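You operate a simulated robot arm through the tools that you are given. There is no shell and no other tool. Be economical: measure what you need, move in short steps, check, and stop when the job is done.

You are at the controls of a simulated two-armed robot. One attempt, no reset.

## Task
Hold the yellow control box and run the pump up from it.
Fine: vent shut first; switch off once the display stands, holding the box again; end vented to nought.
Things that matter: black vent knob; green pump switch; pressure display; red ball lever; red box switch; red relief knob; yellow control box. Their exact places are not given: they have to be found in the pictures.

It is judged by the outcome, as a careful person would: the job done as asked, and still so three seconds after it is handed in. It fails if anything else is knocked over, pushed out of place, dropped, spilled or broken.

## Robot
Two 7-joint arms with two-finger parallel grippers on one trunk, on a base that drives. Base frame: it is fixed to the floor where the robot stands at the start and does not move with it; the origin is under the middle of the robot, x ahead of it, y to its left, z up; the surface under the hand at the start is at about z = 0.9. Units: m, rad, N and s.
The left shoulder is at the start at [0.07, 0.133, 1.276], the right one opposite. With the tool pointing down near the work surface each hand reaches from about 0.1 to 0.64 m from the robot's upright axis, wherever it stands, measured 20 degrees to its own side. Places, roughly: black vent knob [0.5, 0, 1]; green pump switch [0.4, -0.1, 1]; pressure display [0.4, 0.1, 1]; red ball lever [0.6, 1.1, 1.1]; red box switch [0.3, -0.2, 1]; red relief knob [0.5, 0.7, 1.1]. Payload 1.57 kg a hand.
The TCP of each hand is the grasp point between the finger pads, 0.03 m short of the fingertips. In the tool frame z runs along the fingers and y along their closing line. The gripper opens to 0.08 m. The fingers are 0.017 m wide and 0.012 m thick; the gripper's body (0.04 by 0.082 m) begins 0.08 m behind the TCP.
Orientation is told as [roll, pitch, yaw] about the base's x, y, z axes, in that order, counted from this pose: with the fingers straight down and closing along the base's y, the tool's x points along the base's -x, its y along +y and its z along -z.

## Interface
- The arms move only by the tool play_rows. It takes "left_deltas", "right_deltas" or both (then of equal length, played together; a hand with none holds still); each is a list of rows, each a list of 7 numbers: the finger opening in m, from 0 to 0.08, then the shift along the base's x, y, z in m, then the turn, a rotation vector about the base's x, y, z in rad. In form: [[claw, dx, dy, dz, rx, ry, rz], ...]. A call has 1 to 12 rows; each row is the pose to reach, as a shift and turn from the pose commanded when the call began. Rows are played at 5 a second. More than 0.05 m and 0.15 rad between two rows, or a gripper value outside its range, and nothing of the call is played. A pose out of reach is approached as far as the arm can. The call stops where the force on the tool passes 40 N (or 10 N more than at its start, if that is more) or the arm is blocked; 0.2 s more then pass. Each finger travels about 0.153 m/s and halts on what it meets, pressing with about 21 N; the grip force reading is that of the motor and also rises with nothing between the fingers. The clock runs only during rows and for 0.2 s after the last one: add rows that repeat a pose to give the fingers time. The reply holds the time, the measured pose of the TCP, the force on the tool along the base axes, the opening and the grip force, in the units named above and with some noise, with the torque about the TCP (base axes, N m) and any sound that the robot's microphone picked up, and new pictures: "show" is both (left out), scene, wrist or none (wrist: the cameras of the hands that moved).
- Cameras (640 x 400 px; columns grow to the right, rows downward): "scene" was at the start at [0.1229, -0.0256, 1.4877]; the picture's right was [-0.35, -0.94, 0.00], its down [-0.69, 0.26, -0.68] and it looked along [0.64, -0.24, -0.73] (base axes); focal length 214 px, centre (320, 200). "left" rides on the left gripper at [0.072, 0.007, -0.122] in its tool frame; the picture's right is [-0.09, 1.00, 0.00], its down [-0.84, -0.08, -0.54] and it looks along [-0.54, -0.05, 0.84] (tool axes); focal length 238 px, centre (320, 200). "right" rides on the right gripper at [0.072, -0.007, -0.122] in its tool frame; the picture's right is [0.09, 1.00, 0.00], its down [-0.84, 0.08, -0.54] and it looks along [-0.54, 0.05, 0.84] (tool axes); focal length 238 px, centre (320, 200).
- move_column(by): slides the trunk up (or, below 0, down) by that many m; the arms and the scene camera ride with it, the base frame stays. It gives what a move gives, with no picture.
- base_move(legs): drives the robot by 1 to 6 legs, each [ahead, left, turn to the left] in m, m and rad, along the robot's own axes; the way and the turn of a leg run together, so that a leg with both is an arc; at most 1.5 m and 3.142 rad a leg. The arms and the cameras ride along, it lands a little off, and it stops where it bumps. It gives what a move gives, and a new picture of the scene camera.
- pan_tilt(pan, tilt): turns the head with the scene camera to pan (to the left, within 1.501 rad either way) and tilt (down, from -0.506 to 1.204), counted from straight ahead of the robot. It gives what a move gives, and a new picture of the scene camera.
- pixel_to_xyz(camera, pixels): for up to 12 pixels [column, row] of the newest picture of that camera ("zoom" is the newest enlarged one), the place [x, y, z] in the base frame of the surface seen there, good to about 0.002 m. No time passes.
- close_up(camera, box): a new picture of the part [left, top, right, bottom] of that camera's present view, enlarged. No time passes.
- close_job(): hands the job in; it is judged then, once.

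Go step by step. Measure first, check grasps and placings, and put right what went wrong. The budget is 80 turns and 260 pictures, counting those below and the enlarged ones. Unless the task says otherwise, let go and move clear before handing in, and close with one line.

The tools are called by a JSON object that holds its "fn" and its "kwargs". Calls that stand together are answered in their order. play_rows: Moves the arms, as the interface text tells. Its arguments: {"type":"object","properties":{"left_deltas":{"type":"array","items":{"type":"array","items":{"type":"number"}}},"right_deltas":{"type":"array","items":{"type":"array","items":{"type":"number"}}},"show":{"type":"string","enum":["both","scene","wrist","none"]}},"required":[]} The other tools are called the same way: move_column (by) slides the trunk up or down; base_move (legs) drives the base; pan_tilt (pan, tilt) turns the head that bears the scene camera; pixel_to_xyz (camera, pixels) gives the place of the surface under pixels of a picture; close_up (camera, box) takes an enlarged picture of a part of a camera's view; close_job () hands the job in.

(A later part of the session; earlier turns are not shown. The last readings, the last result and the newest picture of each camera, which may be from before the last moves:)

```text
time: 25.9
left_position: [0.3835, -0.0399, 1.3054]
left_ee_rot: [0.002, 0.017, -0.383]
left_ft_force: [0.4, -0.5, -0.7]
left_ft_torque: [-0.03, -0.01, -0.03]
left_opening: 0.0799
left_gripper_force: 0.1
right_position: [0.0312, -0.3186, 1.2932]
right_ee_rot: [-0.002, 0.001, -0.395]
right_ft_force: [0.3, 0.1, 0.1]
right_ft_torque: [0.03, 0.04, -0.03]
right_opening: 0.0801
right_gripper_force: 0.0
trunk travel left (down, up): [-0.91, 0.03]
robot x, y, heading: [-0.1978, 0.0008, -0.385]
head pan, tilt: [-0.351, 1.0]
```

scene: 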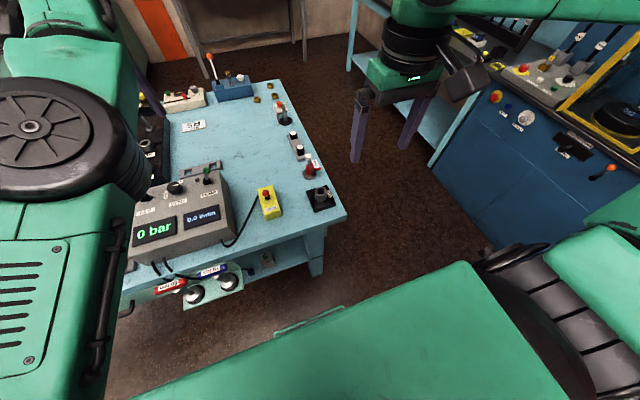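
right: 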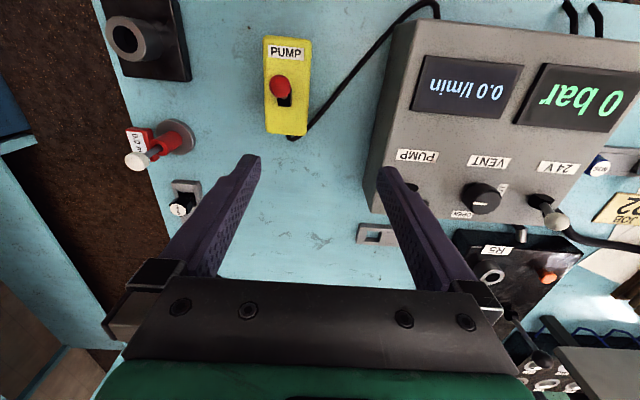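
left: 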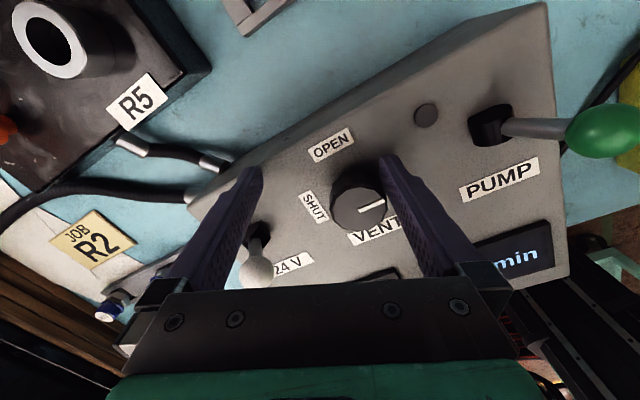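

The robot is now square to the box at ~0.53 m. I'll turn the head to it and bring the right hand to a leaned-back pre-grasp behind the box's near end.

{"fn": "pan_tilt", "kwargs": {"pan": 0.0, "tilt": 0.85}}

{"fn": "play_rows", "kwargs": {"right_deltas": [[0.08, 0.021, 0.02, -0.031, -0.025, -0.06, 0], [0.08, 0.043, 0.04, -0.062, -0.05, -0.12, 0], [0.08, 0.064, 0.06, -0.093, -0.074, -0.18, 0], [0.08, 0.085, 0.08, -0.123, -0.099, -0.24, 0], [0.08, 0.107, 0.1, -0.154, -0.124, -0.301, 0], [0.08, 0.128, 0.12, -0.185, -0.149, -0.361, 0], [0.08, 0.15, 0.14, -0.216, -0.173, -0.421, 0], [0.08, 0.171, 0.16, -0.247, -0.198, -0.481, 0], [0.08, 0.171, 0.16, -0.247, -0.198, -0.481, 0]], "show": "both"}}

```text
time: 26.8
left_position: [0.3848, -0.0399, 1.3049]
left_ee_rot: [0.0, 0.018, -0.382]
left_ft_force: [0.3, -0.9, -1.2]
left_ft_torque: [0.0, 0.01, -0.01]
left_opening: 0.0802
left_gripper_force: 0.1
right_position: [0.0307, -0.3194, 1.2926]
right_ee_rot: [-0.002, 0.002, -0.393]
right_ft_force: [-0.2, 0.2, 0.3]
right_ft_torque: [-0.01, 0.01, -0.01]
right_opening: 0.0797
right_gripper_force: 0.0
trunk travel left (down, up): [-0.91, 0.03]
robot x, y, heading: [-0.2009, 0.002, -0.382]
head pan, tilt: [0.0, 0.85]
```

scene: 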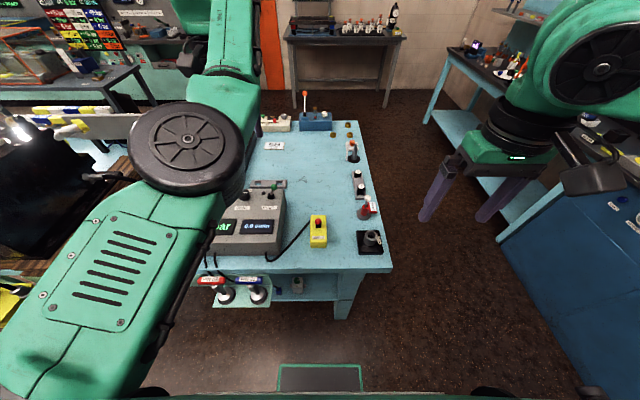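

```text
time: 28.8
left_position: [0.3836, -0.0405, 1.3047]
left_ee_rot: [0.0, 0.017, -0.384]
left_ft_force: [0.3, -0.4, -0.5]
left_ft_torque: [-0.01, 0.0, 0.04]
left_opening: 0.0799
left_gripper_force: 0.0
right_position: [0.17, -0.2129, 1.0849]
right_ee_rot: [0.001, -0.518, -0.393]
right_ft_force: [0.0, 0.3, -0.3]
right_ft_torque: [-0.03, 0.0, 0.03]
right_opening: 0.0801
right_gripper_force: 0.1
right hand out of reach, approached as far as the arm can: row 7, 8, 9
trunk travel left (down, up): [-0.91, 0.03]
robot x, y, heading: [-0.2015, -0.0, -0.381]
head pan, tilt: [0.0, 0.85]
```

scene: 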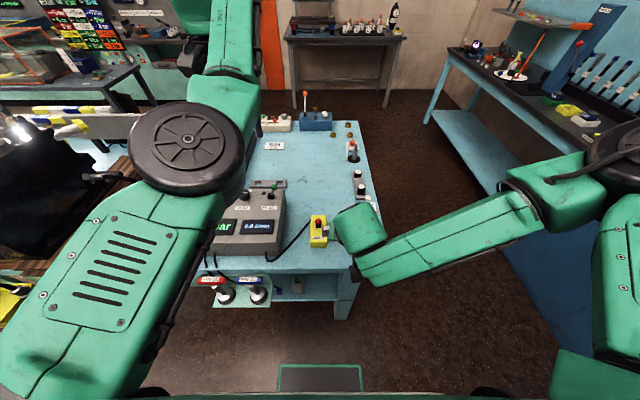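
right: 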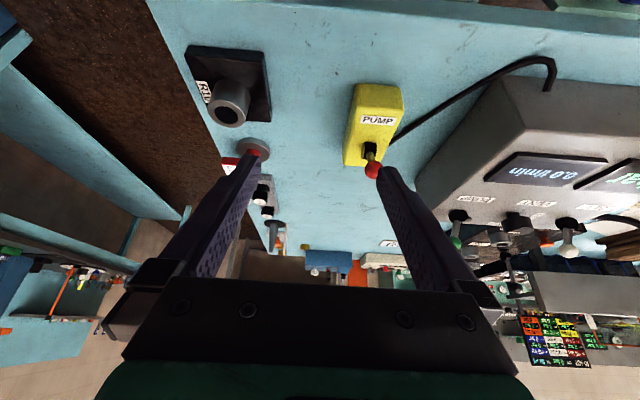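

Orientation is right; the hand is 0.06 m right of the box's axis. I'll align sideways first and see whether it reaches.

{"fn": "play_rows", "kwargs": {"right_deltas": [[0.08, 0.012, 0.029, 0, 0, 0, 0], [0.08, 0.0236, 0.0574, 0, 0, 0, 0], [0.08, 0.0236, 0.0574, 0, 0, 0, 0]], "show": "wrist"}}

```text
time: 29.6
left_position: [0.3832, -0.0413, 1.3051]
left_ee_rot: [0.0, 0.019, -0.382]
left_ft_force: [0.1, -0.8, -0.4]
left_ft_torque: [-0.01, 0.01, -0.03]
left_opening: 0.0802
left_gripper_force: 0.0
right_position: [0.1705, -0.2027, 1.1031]
right_ee_rot: [0.002, -0.518, -0.393]
right_ft_force: [1.1, 0.2, -0.1]
right_ft_torque: [-0.02, 0.04, 0.01]
right_opening: 0.0801
right_gripper_force: 0.1
right hand out of reach, approached as far as the arm can: row 1, 2, 3
trunk travel left (down, up): [-0.91, 0.03]
robot x, y, heading: [-0.1954, 0.0007, -0.384]
head pan, tilt: [0.0, 0.85]
```

right: 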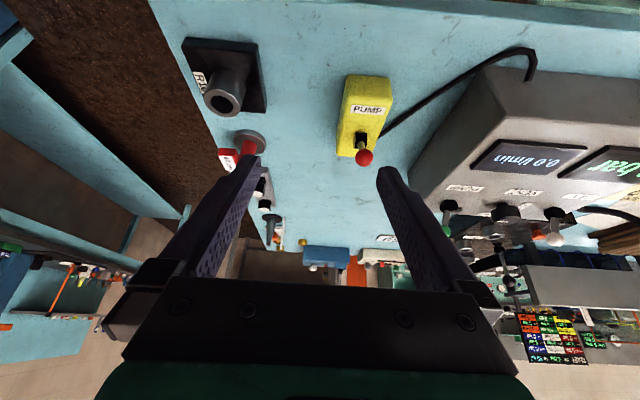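

Right hand is limited crossing the middle; I'll shift the base 0.1 m left so the box lies on the right arm's side.

{"fn": "base_move", "kwargs": {"legs": [[0, 0.1, 0]]}}

```text
time: 30.7
left_position: [0.4179, 0.047, 1.3057]
left_ee_rot: [0.005, 0.016, -0.384]
left_ft_force: [-0.2, 0.3, 0.2]
left_ft_torque: [0.02, -0.03, -0.01]
left_opening: 0.0799
left_gripper_force: 0.0
right_position: [0.2049, -0.1149, 1.1029]
right_ee_rot: [0.008, -0.516, -0.395]
right_ft_force: [-0.3, -0.5, 0.0]
right_ft_torque: [0.03, -0.02, 0.03]
right_opening: 0.0801
right_gripper_force: 0.0
trunk travel left (down, up): [-0.91, 0.03]
robot x, y, heading: [-0.1632, 0.0987, -0.387]
head pan, tilt: [0.0, 0.85]
```

scene: 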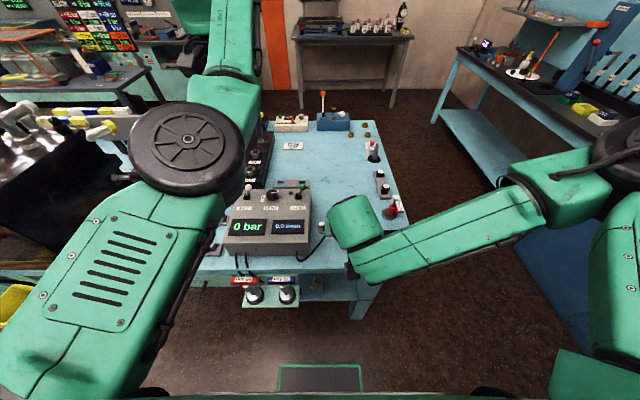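

Now align to the box's axis and lower to the pre-grasp.

{"fn": "play_rows", "kwargs": {"right_deltas": [[0.08, -0.002, -0.044, 0, 0, 0, 0], [0.08, -0.002, -0.044, -0.03, 0, 0, 0], [0.08, -0.002, -0.044, -0.057, 0, 0, 0], [0.08, -0.002, -0.044, -0.057, 0, 0, 0]], "show": "wrist"}}

```text
time: 31.7
left_position: [0.4195, 0.0531, 1.3051]
left_ee_rot: [0.0, 0.017, -0.384]
left_ft_force: [-0.1, -0.7, -0.6]
left_ft_torque: [0.03, -0.04, 0.0]
left_opening: 0.0799
left_gripper_force: 0.0
right_position: [0.2074, -0.1533, 1.046]
right_ee_rot: [0.0, -0.519, -0.394]
right_ft_force: [0.0, -0.1, -0.6]
right_ft_torque: [-0.07, 0.01, -0.01]
right_opening: 0.0802
right_gripper_force: 0.1
trunk travel left (down, up): [-0.91, 0.03]
robot x, y, heading: [-0.163, 0.0939, -0.383]
head pan, tilt: [0.0, 0.85]
```

right: 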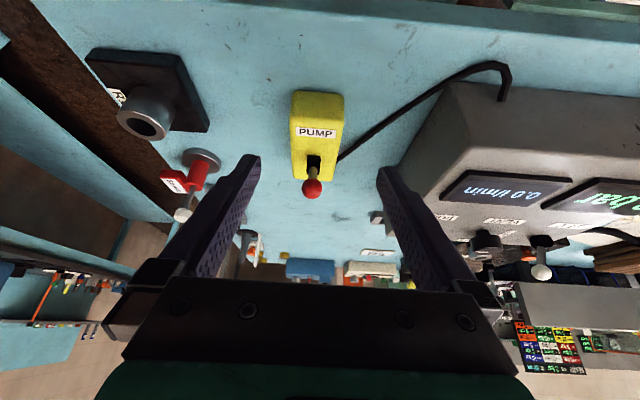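

Box is centred between the fingers. I'll measure its near edges before moving in.

{"fn": "pixel_to_xyz", "kwargs": {"camera": "right", "pixels": [[295, 125], [340, 125], [294, 96], [342, 96], [294, 175], [334, 178], [312, 188]]}}

```text
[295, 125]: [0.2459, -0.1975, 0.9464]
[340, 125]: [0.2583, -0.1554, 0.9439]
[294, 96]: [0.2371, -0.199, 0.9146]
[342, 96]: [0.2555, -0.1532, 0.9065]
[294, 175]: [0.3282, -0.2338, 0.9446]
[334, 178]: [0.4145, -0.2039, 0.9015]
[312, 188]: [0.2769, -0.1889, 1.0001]
```

{"fn": "play_rows", "kwargs": {"right_deltas": [[0.08, 0.017, -0.0096, -0.035, 0, 0, 0], [0.08, 0.034, -0.019, -0.07, 0, 0, 0], [0.08, 0.0506, -0.0287, -0.103, 0, 0, 0], [0.08, 0.0506, -0.0287, -0.103, 0, 0, 0]], "show": "both"}}

```text
time: 32.7
left_position: [0.4207, 0.052, 1.3054]
left_ee_rot: [0.0, 0.019, -0.384]
left_ft_force: [-0.2, -0.8, 0.6]
left_ft_torque: [-0.01, 0.03, 0.01]
left_opening: 0.0802
left_gripper_force: 0.0
right_position: [0.218, -0.2137, 1.002]
right_ee_rot: [0.001, -0.518, -0.392]
right_ft_force: [-0.4, -0.2, 0.7]
right_ft_torque: [0.0, -0.01, -0.01]
right_opening: 0.0799
right_gripper_force: 0.1
right hand out of reach, approached as far as the arm can: row 1, 2, 3, 4
trunk travel left (down, up): [-0.91, 0.03]
robot x, y, heading: [-0.1626, 0.0925, -0.386]
head pan, tilt: [0.0, 0.85]
```

scene: 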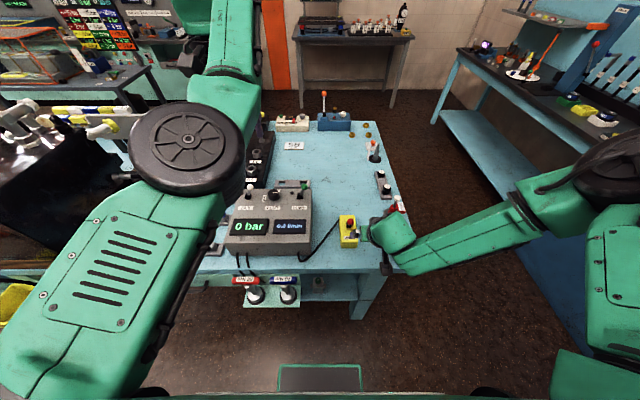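
right: 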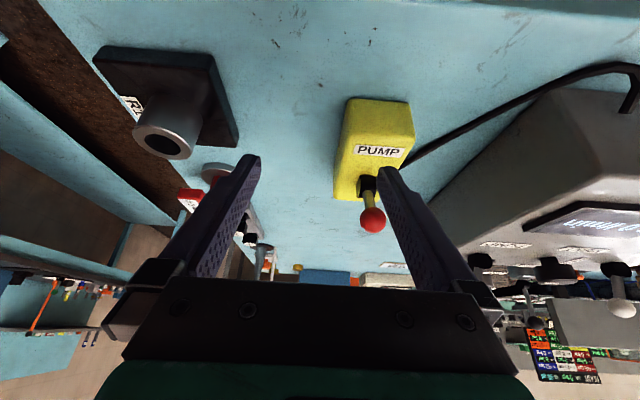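

Height is the limiting factor, since the shoulders are high. I'll back the right hand out and lower the trunk by 0.15.

{"fn": "play_rows", "kwargs": {"right_deltas": [[0.08, -0.015, 0, 0.04, 0, 0, 0], [0.08, -0.03, 0, 0.08, 0, 0, 0], [0.08, -0.035, 0.01, 0.12, 0, 0, 0], [0.08, -0.035, 0.02, 0.16, 0, 0, 0]], "show": "none"}}

{"fn": "move_column", "kwargs": {"by": -0.15}}

```text
time: 33.7
left_position: [0.4205, 0.0496, 1.3061]
left_ee_rot: [0.001, 0.017, -0.384]
left_ft_force: [0.6, -0.6, 0.4]
left_ft_torque: [0.0, 0.02, 0.0]
left_opening: 0.0798
left_gripper_force: 0.1
right_position: [0.1862, -0.2091, 1.1456]
right_ee_rot: [-0.001, -0.512, -0.396]
right_ft_force: [-0.1, 0.4, -0.1]
right_ft_torque: [-0.03, -0.01, 0.0]
right_opening: 0.08
right_gripper_force: 0.1
right hand out of reach, approached as far as the arm can: row 4
trunk travel left (down, up): [-0.91, 0.03]
robot x, y, heading: [-0.1589, 0.092, -0.383]
head pan, tilt: [0.0, 0.85]
```

```text
time: 35.5
left_position: [0.4205, 0.0524, 1.1558]
left_ee_rot: [0.001, 0.016, -0.383]
left_ft_force: [0.9, -0.2, 0.0]
left_ft_torque: [0.01, 0.0, 0.02]
left_opening: 0.0801
left_gripper_force: 0.0
right_position: [0.1867, -0.2056, 0.9964]
right_ee_rot: [0.0, -0.514, -0.396]
right_ft_force: [0.7, -0.1, 1.0]
right_ft_torque: [-0.04, 0.01, 0.02]
right_opening: 0.0801
right_gripper_force: 0.1
trunk travel left (down, up): [-0.76, 0.18]
robot x, y, heading: [-0.1632, 0.0901, -0.384]
head pan, tilt: [0.0, 0.85]
```

{"fn": "play_rows", "kwargs": {"right_deltas": [[0.08, 0.006, 0.018, 0.015, 0, 0, 0], [0.08, 0.012, 0.036, 0.03, 0, 0, 0], [0.08, 0.018, 0.048, 0.03, 0, 0, 0], [0.08, 0.018, 0.048, 0.03, 0, 0, 0]], "show": "wrist"}}

```text
time: 36.5
left_position: [0.4207, 0.052, 1.1564]
left_ee_rot: [-0.001, 0.016, -0.384]
left_ft_force: [-0.4, -0.8, 0.1]
left_ft_torque: [0.0, 0.02, 0.01]
left_opening: 0.08
left_gripper_force: 0.1
right_position: [0.2058, -0.1586, 1.0252]
right_ee_rot: [0.0, -0.513, -0.398]
right_ft_force: [-0.3, 0.1, -0.2]
right_ft_torque: [0.04, -0.01, 0.02]
right_opening: 0.08
right_gripper_force: 0.0
trunk travel left (down, up): [-0.76, 0.18]
robot x, y, heading: [-0.1611, 0.0943, -0.38]
head pan, tilt: [0.0, 0.85]
```

right: 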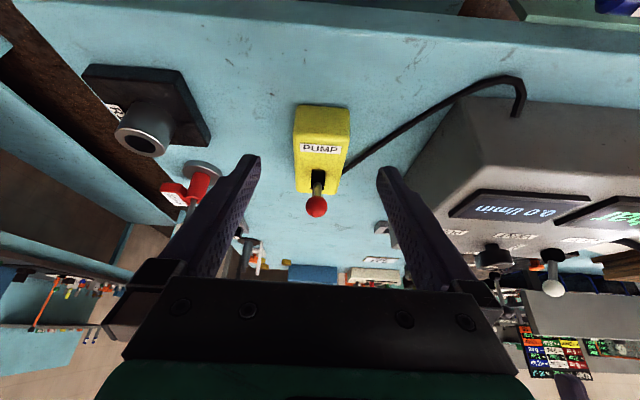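

{"fn": "play_rows", "kwargs": {"right_deltas": [[0.08, 0.02, -0.009, -0.03, 0, 0, 0], [0.08, 0.036, -0.016, -0.056, 0, 0, 0], [0.08, 0.052, -0.0234, -0.082, 0, 0, 0], [0.08, 0.052, -0.0234, -0.082, 0, 0, 0]], "show": "wrist"}}

```text
time: 37.5
left_position: [0.4192, 0.0523, 1.1547]
left_ee_rot: [-0.001, 0.017, -0.384]
left_ft_force: [0.5, 1.0, 0.2]
left_ft_torque: [-0.01, 0.02, -0.02]
left_opening: 0.0799
left_gripper_force: 0.1
right_position: [0.2557, -0.1832, 0.9451]
right_ee_rot: [-0.001, -0.513, -0.398]
right_ft_force: [0.1, -0.1, 0.5]
right_ft_torque: [0.04, -0.01, 0.01]
right_opening: 0.0803
right_gripper_force: 0.1
trunk travel left (down, up): [-0.76, 0.18]
robot x, y, heading: [-0.1581, 0.0934, -0.381]
head pan, tilt: [0.0, 0.85]
```

right: 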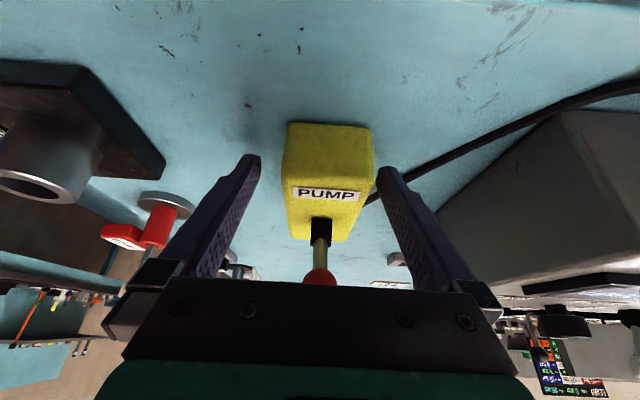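

Right fingers straddle the near end well. Before gripping I'll bring the left hand (closed) in, leaning from the left, to a pre-push pose.

{"fn": "play_rows", "kwargs": {"left_deltas": [[0.03, -0.016, -0.019, 0.0, -0.093, 0.038, 0], [0.0, -0.032, -0.037, 0.0, -0.185, 0.075, 0], [0.0, -0.048, -0.056, 0.0, -0.278, 0.113, 0], [0.0, -0.064, -0.074, -0.01, -0.371, 0.15, 0], [0.0, -0.08, -0.093, -0.02, -0.464, 0.188, 0], [0.0, -0.096, -0.111, -0.04, -0.556, 0.225, 0], [0.0, -0.112, -0.13, -0.06, -0.649, 0.263, 0], [0.0, -0.128, -0.148, -0.076, -0.742, 0.301, 0], [0.0, -0.128, -0.148, -0.076, -0.742, 0.301, 0]], "show": "both"}}

```text
time: 39.5
left_position: [0.3571, -0.0836, 1.0816]
left_ee_rot: [-0.801, 0.014, -0.398]
left_ft_force: [-0.5, 0.0, -1.0]
left_ft_torque: [-0.03, 0.0, 0.02]
left_opening: 0.0
left_gripper_force: 21.2
left hand out of reach, approached as far as the arm can: row 1, 2, 3, 4, 5, 6, 7, 8, 9
right_position: [0.2574, -0.1836, 0.9445]
right_ee_rot: [-0.001, -0.514, -0.398]
right_ft_force: [0.0, 0.1, 0.1]
right_ft_torque: [-0.01, 0.01, 0.03]
right_opening: 0.0797
right_gripper_force: 0.1
trunk travel left (down, up): [-0.76, 0.18]
robot x, y, heading: [-0.1601, 0.0974, -0.383]
head pan, tilt: [0.0, 0.85]
```

scene: 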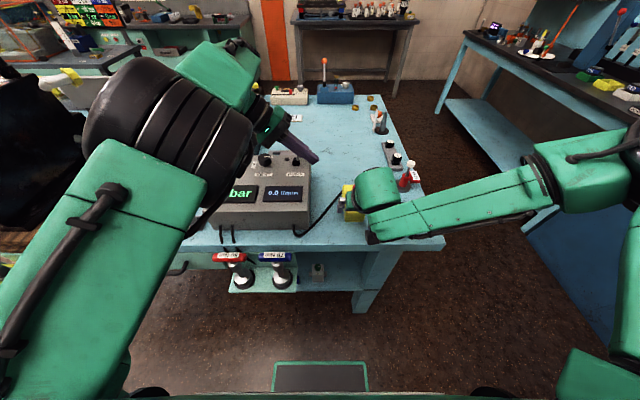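
left: 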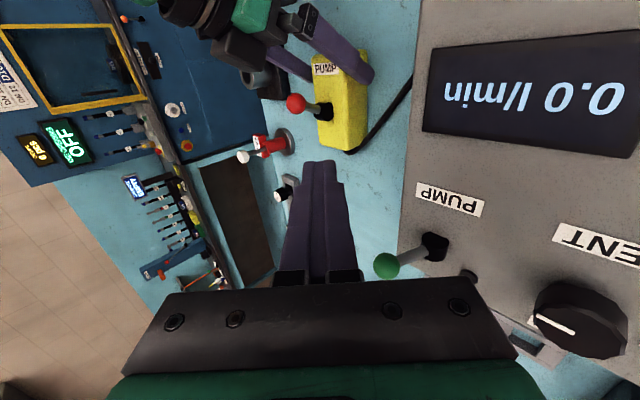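

The left hand falls 5 cm short toward me for the same too-close reason. I'll drive straight back 0.08 m (right fingers slide off along the box axis) and redo.

{"fn": "play_rows", "kwargs": {"right_deltas": [[0.08, -0.02, 0.009, 0.035, 0, 0, 0], [0.08, -0.04, 0.017, 0.07, 0, 0, 0]], "show": "none"}}

{"fn": "base_move", "kwargs": {"legs": [[-0.1, 0, 0]]}}

```text
time: 40.0
left_position: [0.3553, -0.0812, 1.0836]
left_ee_rot: [-0.803, 0.013, -0.398]
left_ft_force: [0.4, -0.3, -0.3]
left_ft_torque: [-0.01, -0.04, -0.01]
left_opening: 0.0
left_gripper_force: 21.0
right_position: [0.2147, -0.1646, 1.0151]
right_ee_rot: [-0.002, -0.516, -0.398]
right_ft_force: [-0.2, -0.6, 0.2]
right_ft_torque: [0.0, 0.04, 0.02]
right_opening: 0.08
right_gripper_force: 0.1
trunk travel left (down, up): [-0.76, 0.18]
robot x, y, heading: [-0.1632, 0.0923, -0.383]
head pan, tilt: [0.0, 0.85]
```

```text
time: 41.2
left_position: [0.2691, -0.0485, 1.0814]
left_ee_rot: [-0.801, 0.015, -0.399]
left_ft_force: [0.8, 0.1, -0.4]
left_ft_torque: [0.02, -0.02, -0.01]
left_opening: 0.0002
left_gripper_force: 21.0
right_position: [0.1282, -0.1288, 1.0134]
right_ee_rot: [-0.001, -0.511, -0.398]
right_ft_force: [-0.3, 0.5, -0.5]
right_ft_torque: [0.01, 0.02, 0.01]
right_opening: 0.08
right_gripper_force: 0.1
trunk travel left (down, up): [-0.76, 0.18]
robot x, y, heading: [-0.2487, 0.1313, -0.381]
head pan, tilt: [0.0, 0.85]
```

scene: 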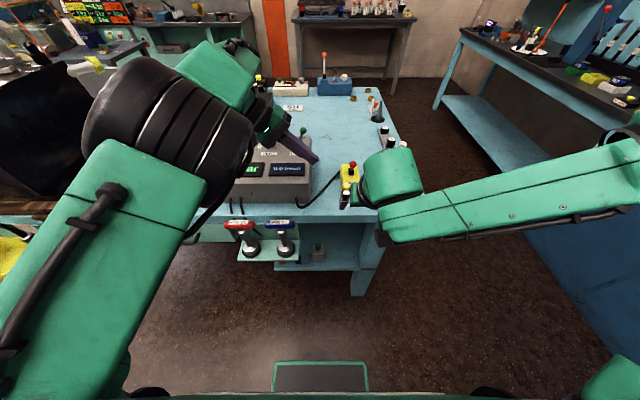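

Both hands back. Now re-seat the right hand over the near end and bring the left to its pre-push pose.

{"fn": "play_rows", "kwargs": {"right_deltas": [[0.08, 0.043, -0.018, 0, 0, 0, 0], [0.08, 0.0865, -0.0355, 0, 0, 0, 0], [0.08, 0.108, -0.044, -0.035, 0, 0, 0], [0.08, 0.129, -0.0525, -0.07, 0, 0, 0], [0.08, 0.129, -0.0525, -0.07, 0, 0, 0]], "left_deltas": [[0, 0, 0, 0, 0, 0, 0], [0, 0, 0, 0, 0, 0, 0], [0, 0.01, -0.02, 0, 0, 0, 0], [0, 0.023, -0.048, -0.002, 0, 0, 0], [0, 0.023, -0.048, -0.002, 0, 0, 0]], "show": "both"}}

```text
time: 42.4
left_position: [0.2883, -0.0946, 1.0812]
left_ee_rot: [-0.8, 0.016, -0.399]
left_ft_force: [0.4, -0.3, 0.8]
left_ft_torque: [0.01, -0.01, 0.0]
left_opening: 0.0
left_gripper_force: 21.1
right_position: [0.2317, -0.1939, 0.9573]
right_ee_rot: [-0.001, -0.514, -0.398]
right_ft_force: [-0.1, 0.8, -0.1]
right_ft_torque: [0.01, 0.01, 0.03]
right_opening: 0.0803
right_gripper_force: 0.0
right hand out of reach, approached as far as the arm can: row 3, 4, 5
trunk travel left (down, up): [-0.76, 0.18]
robot x, y, heading: [-0.2515, 0.1303, -0.378]
head pan, tilt: [0.0, 0.85]
```

scene: 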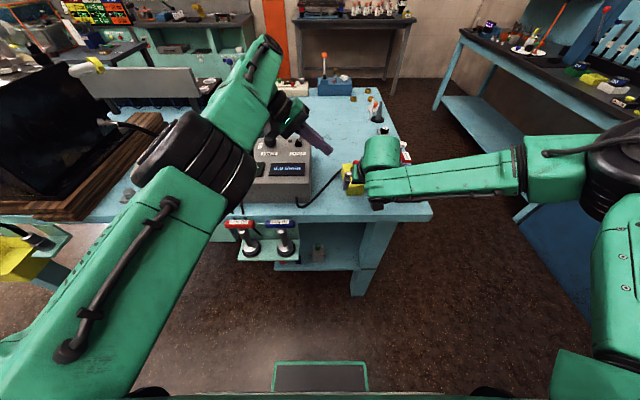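
right: 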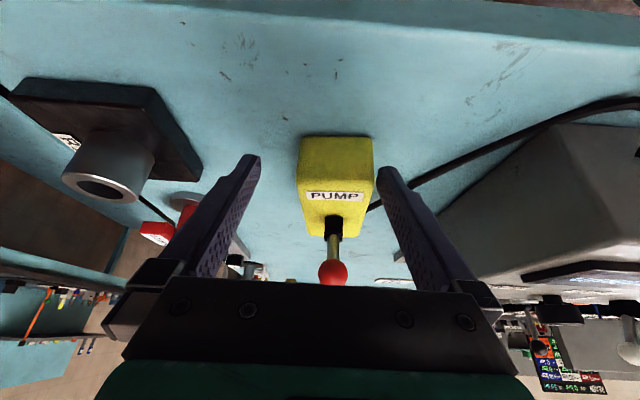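
left: 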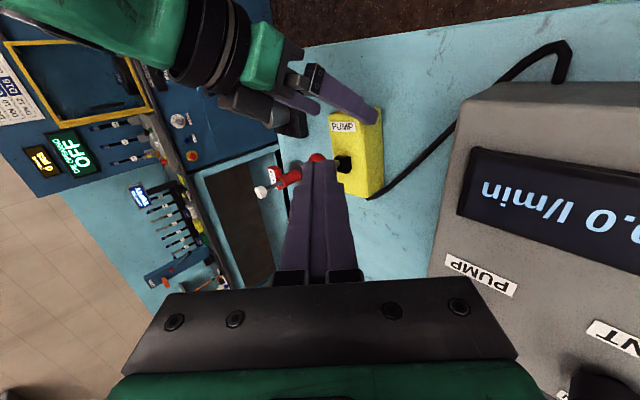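

Right hand is 2.5 cm short forward and low; lowering the trunk helped before, so I'll raise both hands a little and lower the trunk another 0.08.

{"fn": "play_rows", "kwargs": {"right_deltas": [[0.08, -0.017, 0.02, 0.03, 0, 0, 0], [0.08, -0.03, 0.032, 0.06, 0, 0, 0]], "left_deltas": [[0, 0, 0.01, 0.03, 0, 0, 0], [0, 0, 0.02, 0.06, 0, 0, 0]], "show": "none"}}

{"fn": "move_column", "kwargs": {"by": -0.08}}

```text
time: 43.0
left_position: [0.2874, -0.0724, 1.1422]
left_ee_rot: [-0.802, 0.012, -0.398]
left_ft_force: [-0.7, 0.8, 0.1]
left_ft_torque: [-0.01, -0.02, 0.01]
left_opening: 0.0001
left_gripper_force: 20.3
right_position: [0.1988, -0.1607, 1.0165]
right_ee_rot: [-0.001, -0.515, -0.397]
right_ft_force: [-0.4, 0.0, 0.6]
right_ft_torque: [0.02, 0.0, -0.01]
right_opening: 0.0802
right_gripper_force: 0.1
trunk travel left (down, up): [-0.76, 0.18]
robot x, y, heading: [-0.2481, 0.1265, -0.387]
head pan, tilt: [0.0, 0.85]
```

```text
time: 44.1
left_position: [0.2884, -0.0752, 1.0611]
left_ee_rot: [-0.802, 0.013, -0.398]
left_ft_force: [-0.2, 0.1, -0.2]
left_ft_torque: [-0.03, 0.0, -0.03]
left_opening: 0.0
left_gripper_force: 21.0
right_position: [0.1994, -0.1627, 0.9337]
right_ee_rot: [-0.001, -0.514, -0.399]
right_ft_force: [0.4, -0.5, 0.4]
right_ft_torque: [-0.02, 0.01, 0.01]
right_opening: 0.0801
right_gripper_force: 0.0
trunk travel left (down, up): [-0.68, 0.26]
robot x, y, heading: [-0.2496, 0.1264, -0.384]
head pan, tilt: [0.0, 0.85]
```

{"fn": "play_rows", "kwargs": {"right_deltas": [[0.08, 0.004, 0.002, 0.011, 0, 0, 0], [0.08, 0.03, -0.008, 0.011, 0, 0, 0], [0.08, 0.0576, -0.0198, 0.0098, 0, 0, 0], [0.08, 0.0576, -0.0198, 0.0098, 0, 0, 0]], "show": "wrist"}}

```text
time: 45.1
left_position: [0.2886, -0.0742, 1.0611]
left_ee_rot: [-0.802, 0.014, -0.396]
left_ft_force: [0.0, 0.0, -1.0]
left_ft_torque: [0.03, 0.02, -0.04]
left_opening: 0.0001
left_gripper_force: 21.5
right_position: [0.2507, -0.186, 0.9473]
right_ee_rot: [0.001, -0.515, -0.398]
right_ft_force: [-0.4, -0.6, 0.1]
right_ft_torque: [0.0, -0.01, -0.02]
right_opening: 0.0799
right_gripper_force: 0.0
right hand out of reach, approached as far as the arm can: row 3, 4
trunk travel left (down, up): [-0.68, 0.26]
robot x, y, heading: [-0.2525, 0.1317, -0.385]
head pan, tilt: [0.0, 0.85]
```

right: 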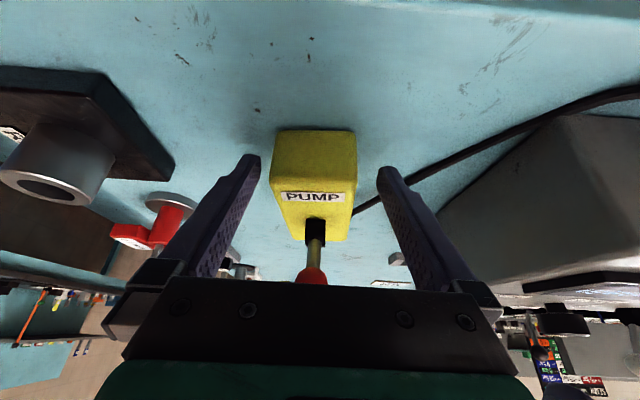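

Position is good (s≈−0.045 of box centre, box centred). Now close the right gripper on the box.

{"fn": "play_rows", "kwargs": {"right_deltas": [[0.065, 0, 0, 0, 0, 0, 0], [0.055, 0, 0, 0, 0, 0, 0], [0.048, 0, 0, 0, 0, 0, 0], [0.04, 0, 0, 0, 0, 0, 0], [0.035, 0, 0, 0, 0, 0, 0]], "show": "wrist"}}

{"fn": "close_up", "kwargs": {"camera": "left", "box": [200, 40, 480, 240]}}

```text
time: 46.4
left_position: [0.2889, -0.0743, 1.0607]
left_ee_rot: [-0.802, 0.015, -0.4]
left_ft_force: [-0.2, 0.5, 1.0]
left_ft_torque: [-0.03, -0.04, 0.0]
left_opening: 0.0
left_gripper_force: 21.0
right_position: [0.2516, -0.1854, 0.9458]
right_ee_rot: [0.001, -0.514, -0.399]
right_ft_force: [-0.4, 0.1, -0.6]
right_ft_torque: [0.02, -0.02, -0.01]
right_opening: 0.0545
right_gripper_force: 21.2
trunk travel left (down, up): [-0.68, 0.26]
robot x, y, heading: [-0.2504, 0.1271, -0.386]
head pan, tilt: [0.0, 0.85]
```

right: 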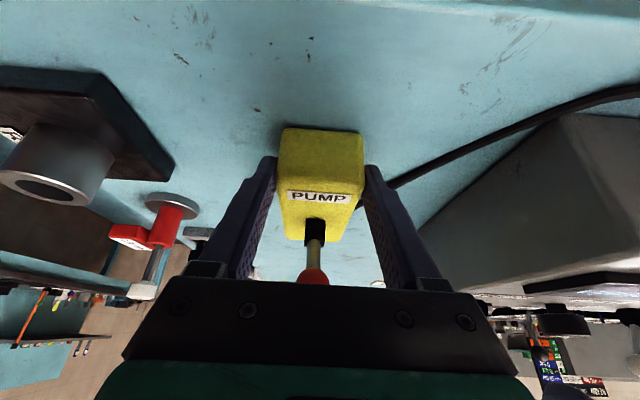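

```text
2.00 times, centred on (340, 140) of left
```

zoom: 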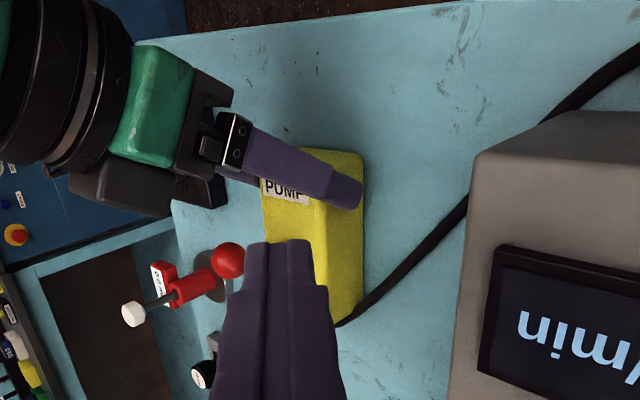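

Box is held (opening 0.0545, force 21). I'll measure the ball from the left camera.

{"fn": "pixel_to_xyz", "kwargs": {"camera": "zoom", "pixels": [[228, 260], [222, 262], [232, 250], [330, 200], [350, 290], [285, 250]]}}

```text
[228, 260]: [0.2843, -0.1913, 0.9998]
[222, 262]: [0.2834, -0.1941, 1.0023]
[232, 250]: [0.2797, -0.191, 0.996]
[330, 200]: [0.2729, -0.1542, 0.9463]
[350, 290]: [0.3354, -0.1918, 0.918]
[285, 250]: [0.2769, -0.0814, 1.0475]
```

Ball centre ≈ (0.286, −0.193, 0.993). I'll slide the closed left fingers in just behind (near side of) the ball.

{"fn": "play_rows", "kwargs": {"left_deltas": [[0, 0.006, -0.028, 0.014, 0, 0, 0], [0, -0.004, -0.053, -0.011, 0, 0, 0], [0, -0.014, -0.077, -0.037, 0, 0, 0], [0, -0.024, -0.101, -0.062, 0, 0, 0], [0, -0.024, -0.101, -0.062, 0, 0, 0]], "show": "both"}}

{"fn": "close_up", "kwargs": {"camera": "left", "box": [200, 40, 480, 240]}}

```text
time: 47.5
left_position: [0.2662, -0.1762, 0.9955]
left_ee_rot: [-0.803, 0.014, -0.395]
left_ft_force: [-0.9, 0.5, 0.0]
left_ft_torque: [-0.02, 0.01, 0.0]
left_opening: 0.0
left_gripper_force: 21.0
left hand out of reach, approached as far as the arm can: row 1, 2
right_position: [0.2511, -0.1856, 0.9477]
right_ee_rot: [0.0, -0.513, -0.398]
right_ft_force: [0.7, -0.5, 0.3]
right_ft_torque: [0.04, -0.08, 0.03]
right_opening: 0.0547
right_gripper_force: 21.4
trunk travel left (down, up): [-0.68, 0.26]
robot x, y, heading: [-0.2482, 0.1306, -0.381]
head pan, tilt: [0.0, 0.85]
```

scene: 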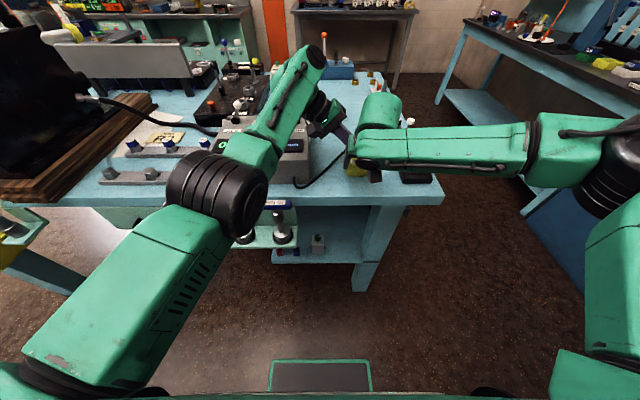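
left: 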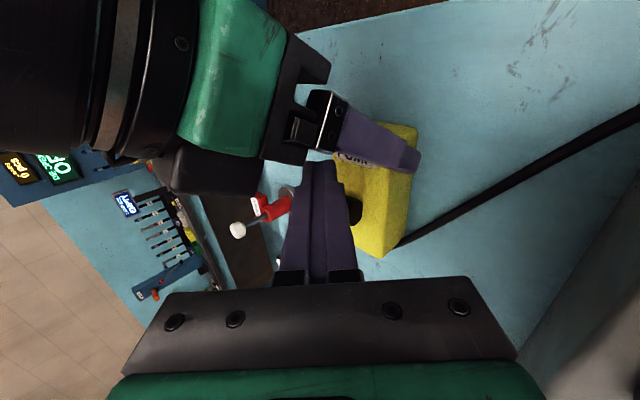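

```text
2.00 times, centred on (340, 140) of left
```

zoom: 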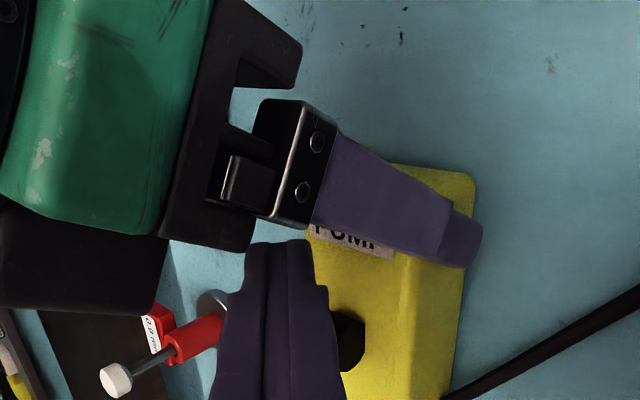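

Fingers are behind the ball with no contact yet. I'll push along the box axis in small steps.

{"fn": "play_rows", "kwargs": {"left_deltas": [[0, 0.0093, -0.0038, 0, 0, 0, 0], [0, 0.0185, -0.0076, 0.001, 0, 0, 0], [0, 0.0278, -0.0114, 0.001, 0, 0, 0], [0, 0.037, -0.0152, 0.001, 0, 0, 0], [0, 0.0425, -0.0175, 0.001, 0, 0, 0]], "show": "both"}}

```text
time: 48.8
left_position: [0.2721, -0.1716, 0.9953]
left_ee_rot: [-0.802, 0.015, -0.396]
left_ft_force: [0.1, -0.1, 0.3]
left_ft_torque: [0.03, 0.03, -0.02]
left_opening: 0.0
left_gripper_force: 20.5
left hand out of reach, approached as far as the arm can: row 1, 2, 3, 4, 5
right_position: [0.2515, -0.1862, 0.9461]
right_ee_rot: [0.0, -0.514, -0.397]
right_ft_force: [1.3, 0.5, 0.0]
right_ft_torque: [0.02, -0.02, 0.02]
right_opening: 0.0544
right_gripper_force: 21.1
trunk travel left (down, up): [-0.68, 0.26]
robot x, y, heading: [-0.2551, 0.1291, -0.38]
head pan, tilt: [0.0, 0.85]
```

scene: 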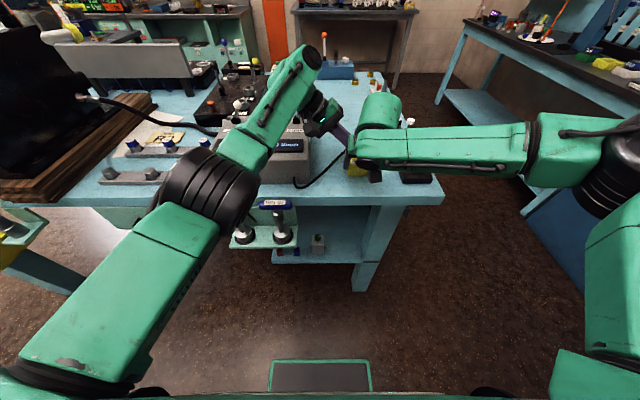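
left: 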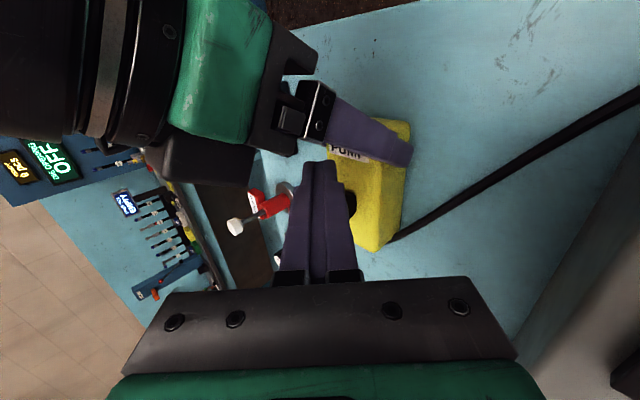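

The left arm can't advance at this lean. I'll reduce the lean to ~0.4 rad while keeping the tip behind the ball, then push again.

{"fn": "play_rows", "kwargs": {"left_deltas": [[0, -0.001, -0.003, 0.004, 0.093, -0.038, 0], [0, -0.002, -0.005, 0.007, 0.185, -0.075, 0], [0, -0.003, -0.008, 0.01, 0.278, -0.113, 0], [0, -0.004, -0.01, 0.013, 0.371, -0.15, 0], [0, 0.005, -0.014, 0.013, 0.371, -0.15, 0], [0, 0.014, -0.018, 0.013, 0.371, -0.15, 0]], "show": "both"}}

```text
time: 49.9
left_position: [0.2536, -0.1432, 1.0283]
left_ee_rot: [-0.402, 0.001, -0.389]
left_ft_force: [2.2, 1.7, 5.6]
left_ft_torque: [0.06, -0.03, -0.03]
left_opening: 0.0002
left_gripper_force: 20.9
left hand out of reach, approached as far as the arm can: row 1, 2, 3, 4, 5
right_position: [0.2479, -0.1867, 0.9451]
right_ee_rot: [-0.007, -0.511, -0.394]
right_ft_force: [-3.6, 2.3, 5.6]
right_ft_torque: [-0.03, 0.12, 0.04]
right_opening: 0.0546
right_gripper_force: 21.1
trunk travel left (down, up): [-0.68, 0.26]
robot x, y, heading: [-0.2496, 0.1306, -0.384]
head pan, tilt: [0.0, 0.85]
stopped in row 5 (left hand): the force on the tool passed its limit at 43 N (the readings are from after the stop); the commanded pose is now the measured one
```

scene: 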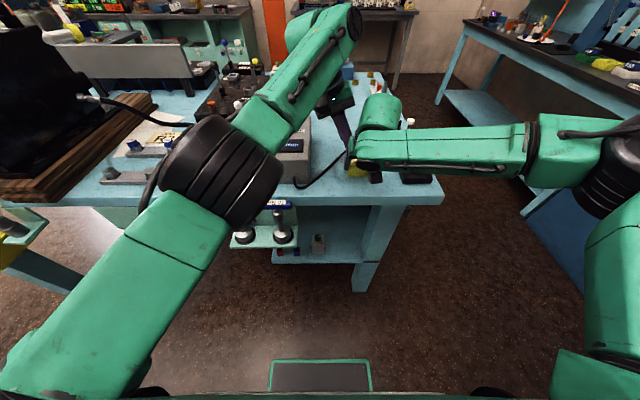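
left: 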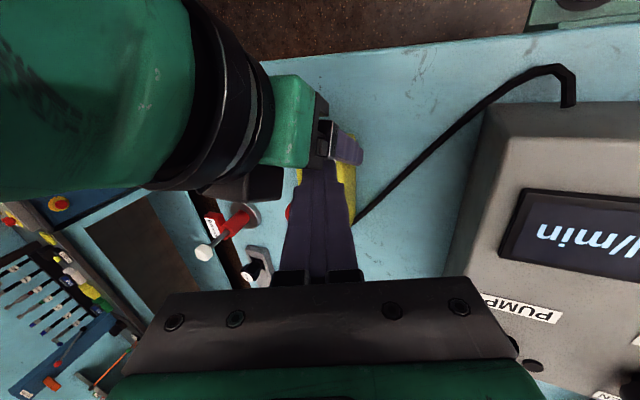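

The left hand touched the right; forces are low now. I'll release nothing yet, and withdraw the left hand up and to the left.

{"fn": "play_rows", "kwargs": {"left_deltas": [[0, 0.01, 0.025, 0.03, 0, 0, 0], [0, 0.022, 0.05, 0.06, 0, 0, 0], [0, 0.035, 0.075, 0.09, 0.09, -0.04, 0], [0, 0.048, 0.1, 0.12, 0.18, -0.07, 0], [0, 0.056, 0.12, 0.15, 0.27, -0.11, 0], [0, 0.06, 0.13, 0.17, 0.37, -0.15, 0]], "show": "both"}}

```text
time: 51.3
left_position: [0.2732, -0.0089, 1.1811]
left_ee_rot: [-0.083, -0.076, -0.417]
left_ft_force: [0.3, -0.7, -0.9]
left_ft_torque: [0.01, -0.01, -0.01]
left_opening: 0.0001
left_gripper_force: 20.4
left hand out of reach, approached as far as the arm can: row 3, 4, 5, 6
right_position: [0.2489, -0.1864, 0.945]
right_ee_rot: [-0.01, -0.508, -0.394]
right_ft_force: [-3.5, 0.5, 9.3]
right_ft_torque: [0.15, 0.25, 0.06]
right_opening: 0.0545
right_gripper_force: 20.8
trunk travel left (down, up): [-0.68, 0.26]
robot x, y, heading: [-0.2537, 0.1329, -0.38]
head pan, tilt: [0.0, 0.85]
```

scene: 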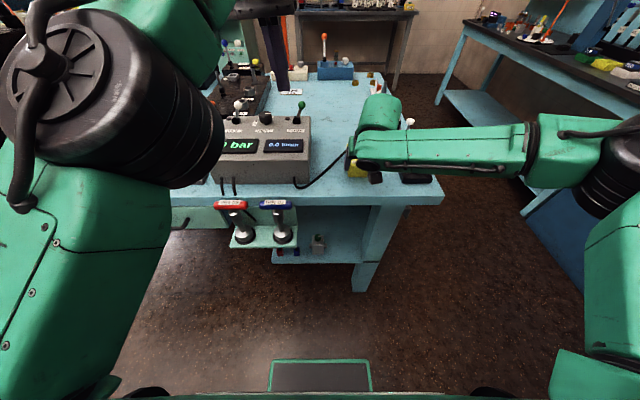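
left: 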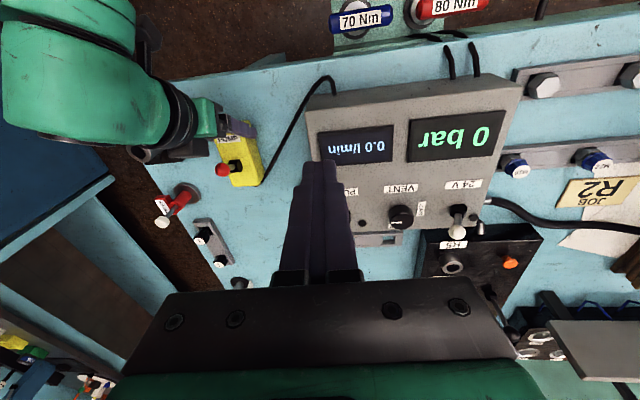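

Clear view; the box stays held. I'll try a different approach: left hand vertical, yawed −90° so its fingers close along the box axis and straddle the lever. First yaw up high.

{"fn": "play_rows", "kwargs": {"left_deltas": [[0.0, 0.0, -0.01, 0.0, 0, 0, -0.14], [0.0, 0.0, -0.02, 0.0, 0, 0, -0.28], [0.0, 0.0, -0.03, 0.0, 0, 0, -0.42], [0.0, 0.0, -0.04, 0.0, 0, 0, -0.56], [0.0, 0.0, -0.05, 0.0, 0, 0, -0.7], [0.0, 0.0, -0.06, 0.0, 0, 0, -0.84], [0.0, 0.0, -0.06, 0.0, 0, 0, -0.98], [0.0, 0.0, -0.06, 0.0, 0, 0, -1.12], [0.0, 0.0, -0.06, 0.0, 0, 0, -1.26], [0.0, 0.0, -0.06, 0.0, 0, 0, -1.4], [0.0, 0.0, -0.06, 0.0, 0, 0, -1.54]], "show": "both"}}

```text
time: 53.7
left_position: [0.2334, -0.0208, 1.1317]
left_ee_rot: [-0.081, -0.077, -1.959]
left_ft_force: [-0.3, -0.4, -0.7]
left_ft_torque: [-0.06, 0.03, 0.01]
left_opening: 0.0002
left_gripper_force: 21.0
left hand out of reach, approached as far as the arm can: row 1, 2, 3, 4, 5, 6, 7, 8, 9, 10, 11
right_position: [0.2485, -0.1861, 0.9442]
right_ee_rot: [-0.009, -0.507, -0.396]
right_ft_force: [-2.7, -1.9, 11.1]
right_ft_torque: [0.08, -0.25, -0.05]
right_opening: 0.0546
right_gripper_force: 20.9
trunk travel left (down, up): [-0.68, 0.26]
robot x, y, heading: [-0.2509, 0.1288, -0.384]
head pan, tilt: [0.0, 0.85]
```

scene: 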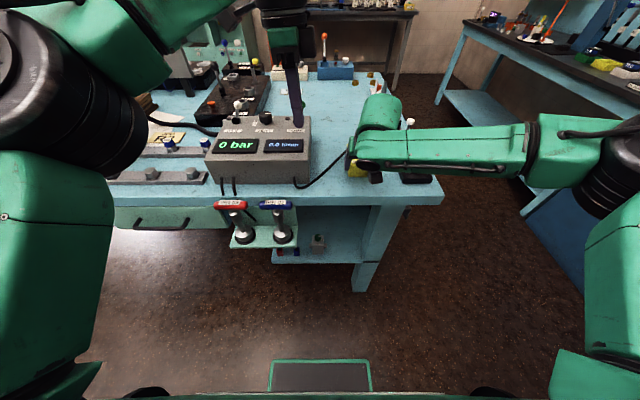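
left: 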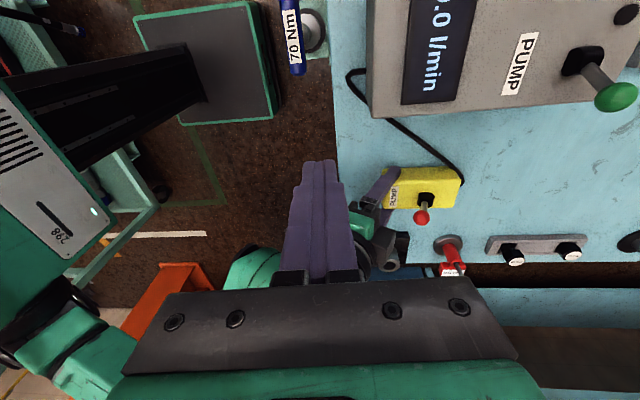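

Yaw −90° works, and the red ball is visible at (422,215). I'll move the left hand over the ball at height, open to 0.045, and level the tilt.

{"fn": "play_rows", "kwargs": {"left_deltas": [[0.03, 0.035, -0.02, 0.02, 0.01, -0.03, 0], [0.045, 0.053, -0.055, 0.02, 0.02, -0.06, 0], [0.045, 0.053, -0.095, 0.02, 0.03, -0.08, 0], [0.045, 0.053, -0.135, 0.01, 0.04, -0.104, 0], [0.045, 0.053, -0.172, 0.0, 0.04, -0.104, 0], [0.045, 0.053, -0.172, 0.0, 0.04, -0.104, 0]], "show": "both"}}

```text
time: 55.1
left_position: [0.2234, -0.0924, 1.1064]
left_ee_rot: [0.004, 0.001, -1.958]
left_ft_force: [0.2, 0.5, -0.7]
left_ft_torque: [-0.01, 0.0, 0.03]
left_opening: 0.0451
left_gripper_force: 0.1
left hand out of reach, approached as far as the arm can: row 1, 2, 3, 4, 5, 6
right_position: [0.2482, -0.1868, 0.9437]
right_ee_rot: [-0.008, -0.51, -0.394]
right_ft_force: [0.0, 1.2, 10.4]
right_ft_torque: [0.14, 0.04, 0.04]
right_opening: 0.0547
right_gripper_force: 21.4
trunk travel left (down, up): [-0.68, 0.26]
robot x, y, heading: [-0.2504, 0.1304, -0.382]
head pan, tilt: [0.0, 0.85]
```

scene: 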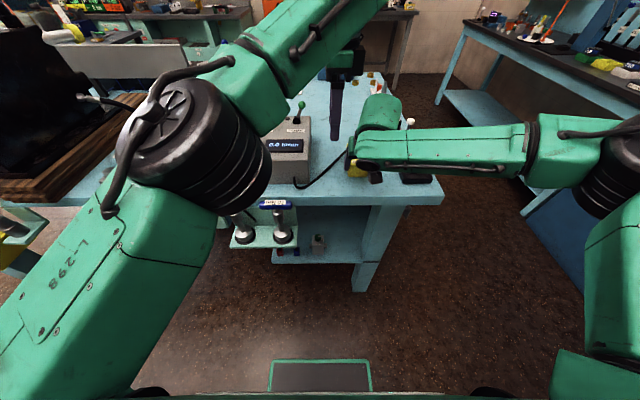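
left: 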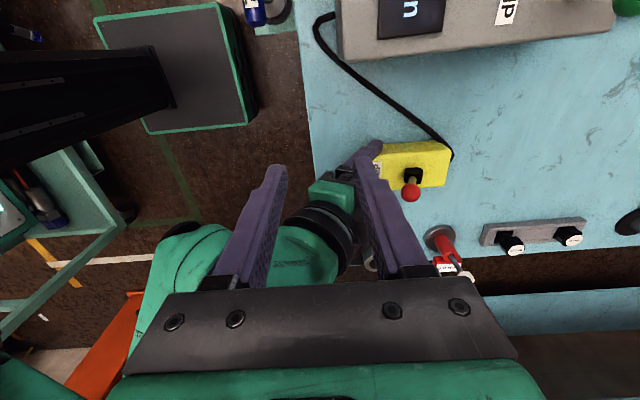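

The base is now too far back for this left pose (ball at 0.63 m). I'll lift the left hand aside, release the box and back the right hand out, then drive forward 0.08 and right 0.04.

{"fn": "play_rows", "kwargs": {"left_deltas": [[0.045, 0.01, 0.04, 0.02, 0, 0, 0], [0.045, 0.02, 0.08, 0.04, 0, 0, 0], [0.045, 0.02, 0.1, 0.05, 0, 0, 0], [0.045, 0.02, 0.1, 0.05, 0, 0, 0]], "right_deltas": [[0.08, 0, 0, 0, 0, 0, 0], [0.08, 0, 0, 0, 0, 0, 0], [0.08, -0.02, 0.009, 0.035, 0, 0, 0], [0.08, -0.04, 0.017, 0.07, 0, 0, 0]], "show": "none"}}

{"fn": "base_move", "kwargs": {"legs": [[0.08, -0.04, 0]]}}

{"fn": "close_up", "kwargs": {"camera": "right", "box": [0, 0, 640, 400]}}

```text
time: 56.1
left_position: [0.2446, 0.0081, 1.1577]
left_ee_rot: [0.001, 0.003, -1.958]
left_ft_force: [-1.1, 0.2, -0.3]
left_ft_torque: [0.0, -0.03, -0.01]
left_opening: 0.045
left_gripper_force: 0.1
right_position: [0.2082, -0.1702, 1.0121]
right_ee_rot: [-0.009, -0.506, -0.394]
right_ft_force: [0.8, -0.6, -0.2]
right_ft_torque: [-0.02, 0.0, -0.02]
right_opening: 0.0799
right_gripper_force: 0.0
trunk travel left (down, up): [-0.68, 0.26]
robot x, y, heading: [-0.2528, 0.1288, -0.384]
head pan, tilt: [0.0, 0.85]
```

```text
time: 57.2
left_position: [0.3033, -0.0592, 1.158]
left_ee_rot: [0.0, 0.001, -1.959]
left_ft_force: [-0.5, 0.5, -0.3]
left_ft_torque: [0.02, 0.02, -0.04]
left_opening: 0.0449
left_gripper_force: 0.0
right_position: [0.269, -0.2361, 1.0118]
right_ee_rot: [-0.009, -0.51, -0.395]
right_ft_force: [0.0, -0.5, -0.4]
right_ft_torque: [0.0, 0.02, -0.06]
right_opening: 0.08
right_gripper_force: 0.0
trunk travel left (down, up): [-0.68, 0.26]
robot x, y, heading: [-0.1937, 0.0617, -0.38]
head pan, tilt: [0.0, 0.85]
```

scene: 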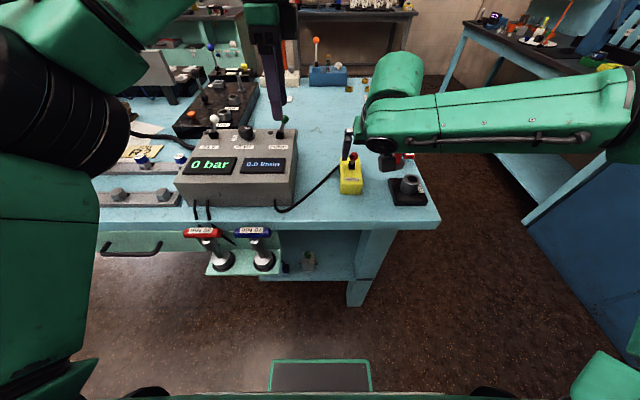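

```text
1.00 times, centred on (320, 200) of right (not enlarged: the box is as wide or as high as the picture)
```

zoom: 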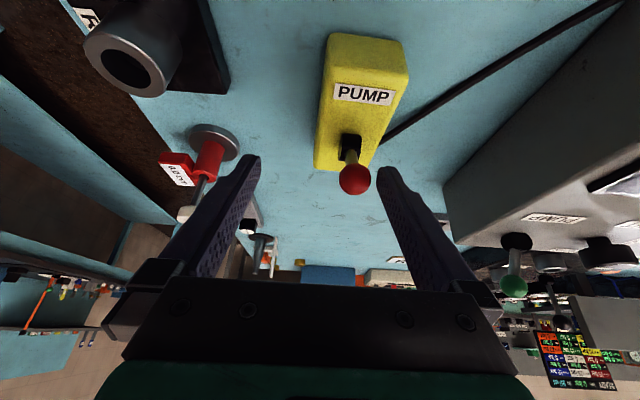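

No contact. I'll re-measure the box from the right camera.

{"fn": "pixel_to_xyz", "kwargs": {"camera": "right", "pixels": [[328, 72], [404, 78], [320, 150], [378, 135], [353, 178], [366, 60], [326, 45], [400, 50], [350, 140]]}}

```text
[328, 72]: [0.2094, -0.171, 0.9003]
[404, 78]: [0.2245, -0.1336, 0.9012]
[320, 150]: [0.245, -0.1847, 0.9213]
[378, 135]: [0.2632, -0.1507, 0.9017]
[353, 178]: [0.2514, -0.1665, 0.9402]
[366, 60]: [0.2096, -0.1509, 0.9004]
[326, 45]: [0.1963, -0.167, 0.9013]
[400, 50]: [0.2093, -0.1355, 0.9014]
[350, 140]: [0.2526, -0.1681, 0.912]
```

{"fn": "pixel_to_xyz", "kwargs": {"camera": "zoom", "pixels": [[330, 78], [402, 78], [322, 150], [372, 155], [353, 178], [366, 60], [326, 45], [400, 50], [346, 145]]}}

```text
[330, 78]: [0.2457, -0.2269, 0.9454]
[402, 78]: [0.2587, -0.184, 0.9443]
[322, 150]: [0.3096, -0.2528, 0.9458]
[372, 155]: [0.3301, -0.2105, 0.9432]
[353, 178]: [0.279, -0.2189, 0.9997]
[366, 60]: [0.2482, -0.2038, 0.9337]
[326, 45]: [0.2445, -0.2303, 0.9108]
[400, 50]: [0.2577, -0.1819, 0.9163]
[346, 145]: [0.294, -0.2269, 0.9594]
```

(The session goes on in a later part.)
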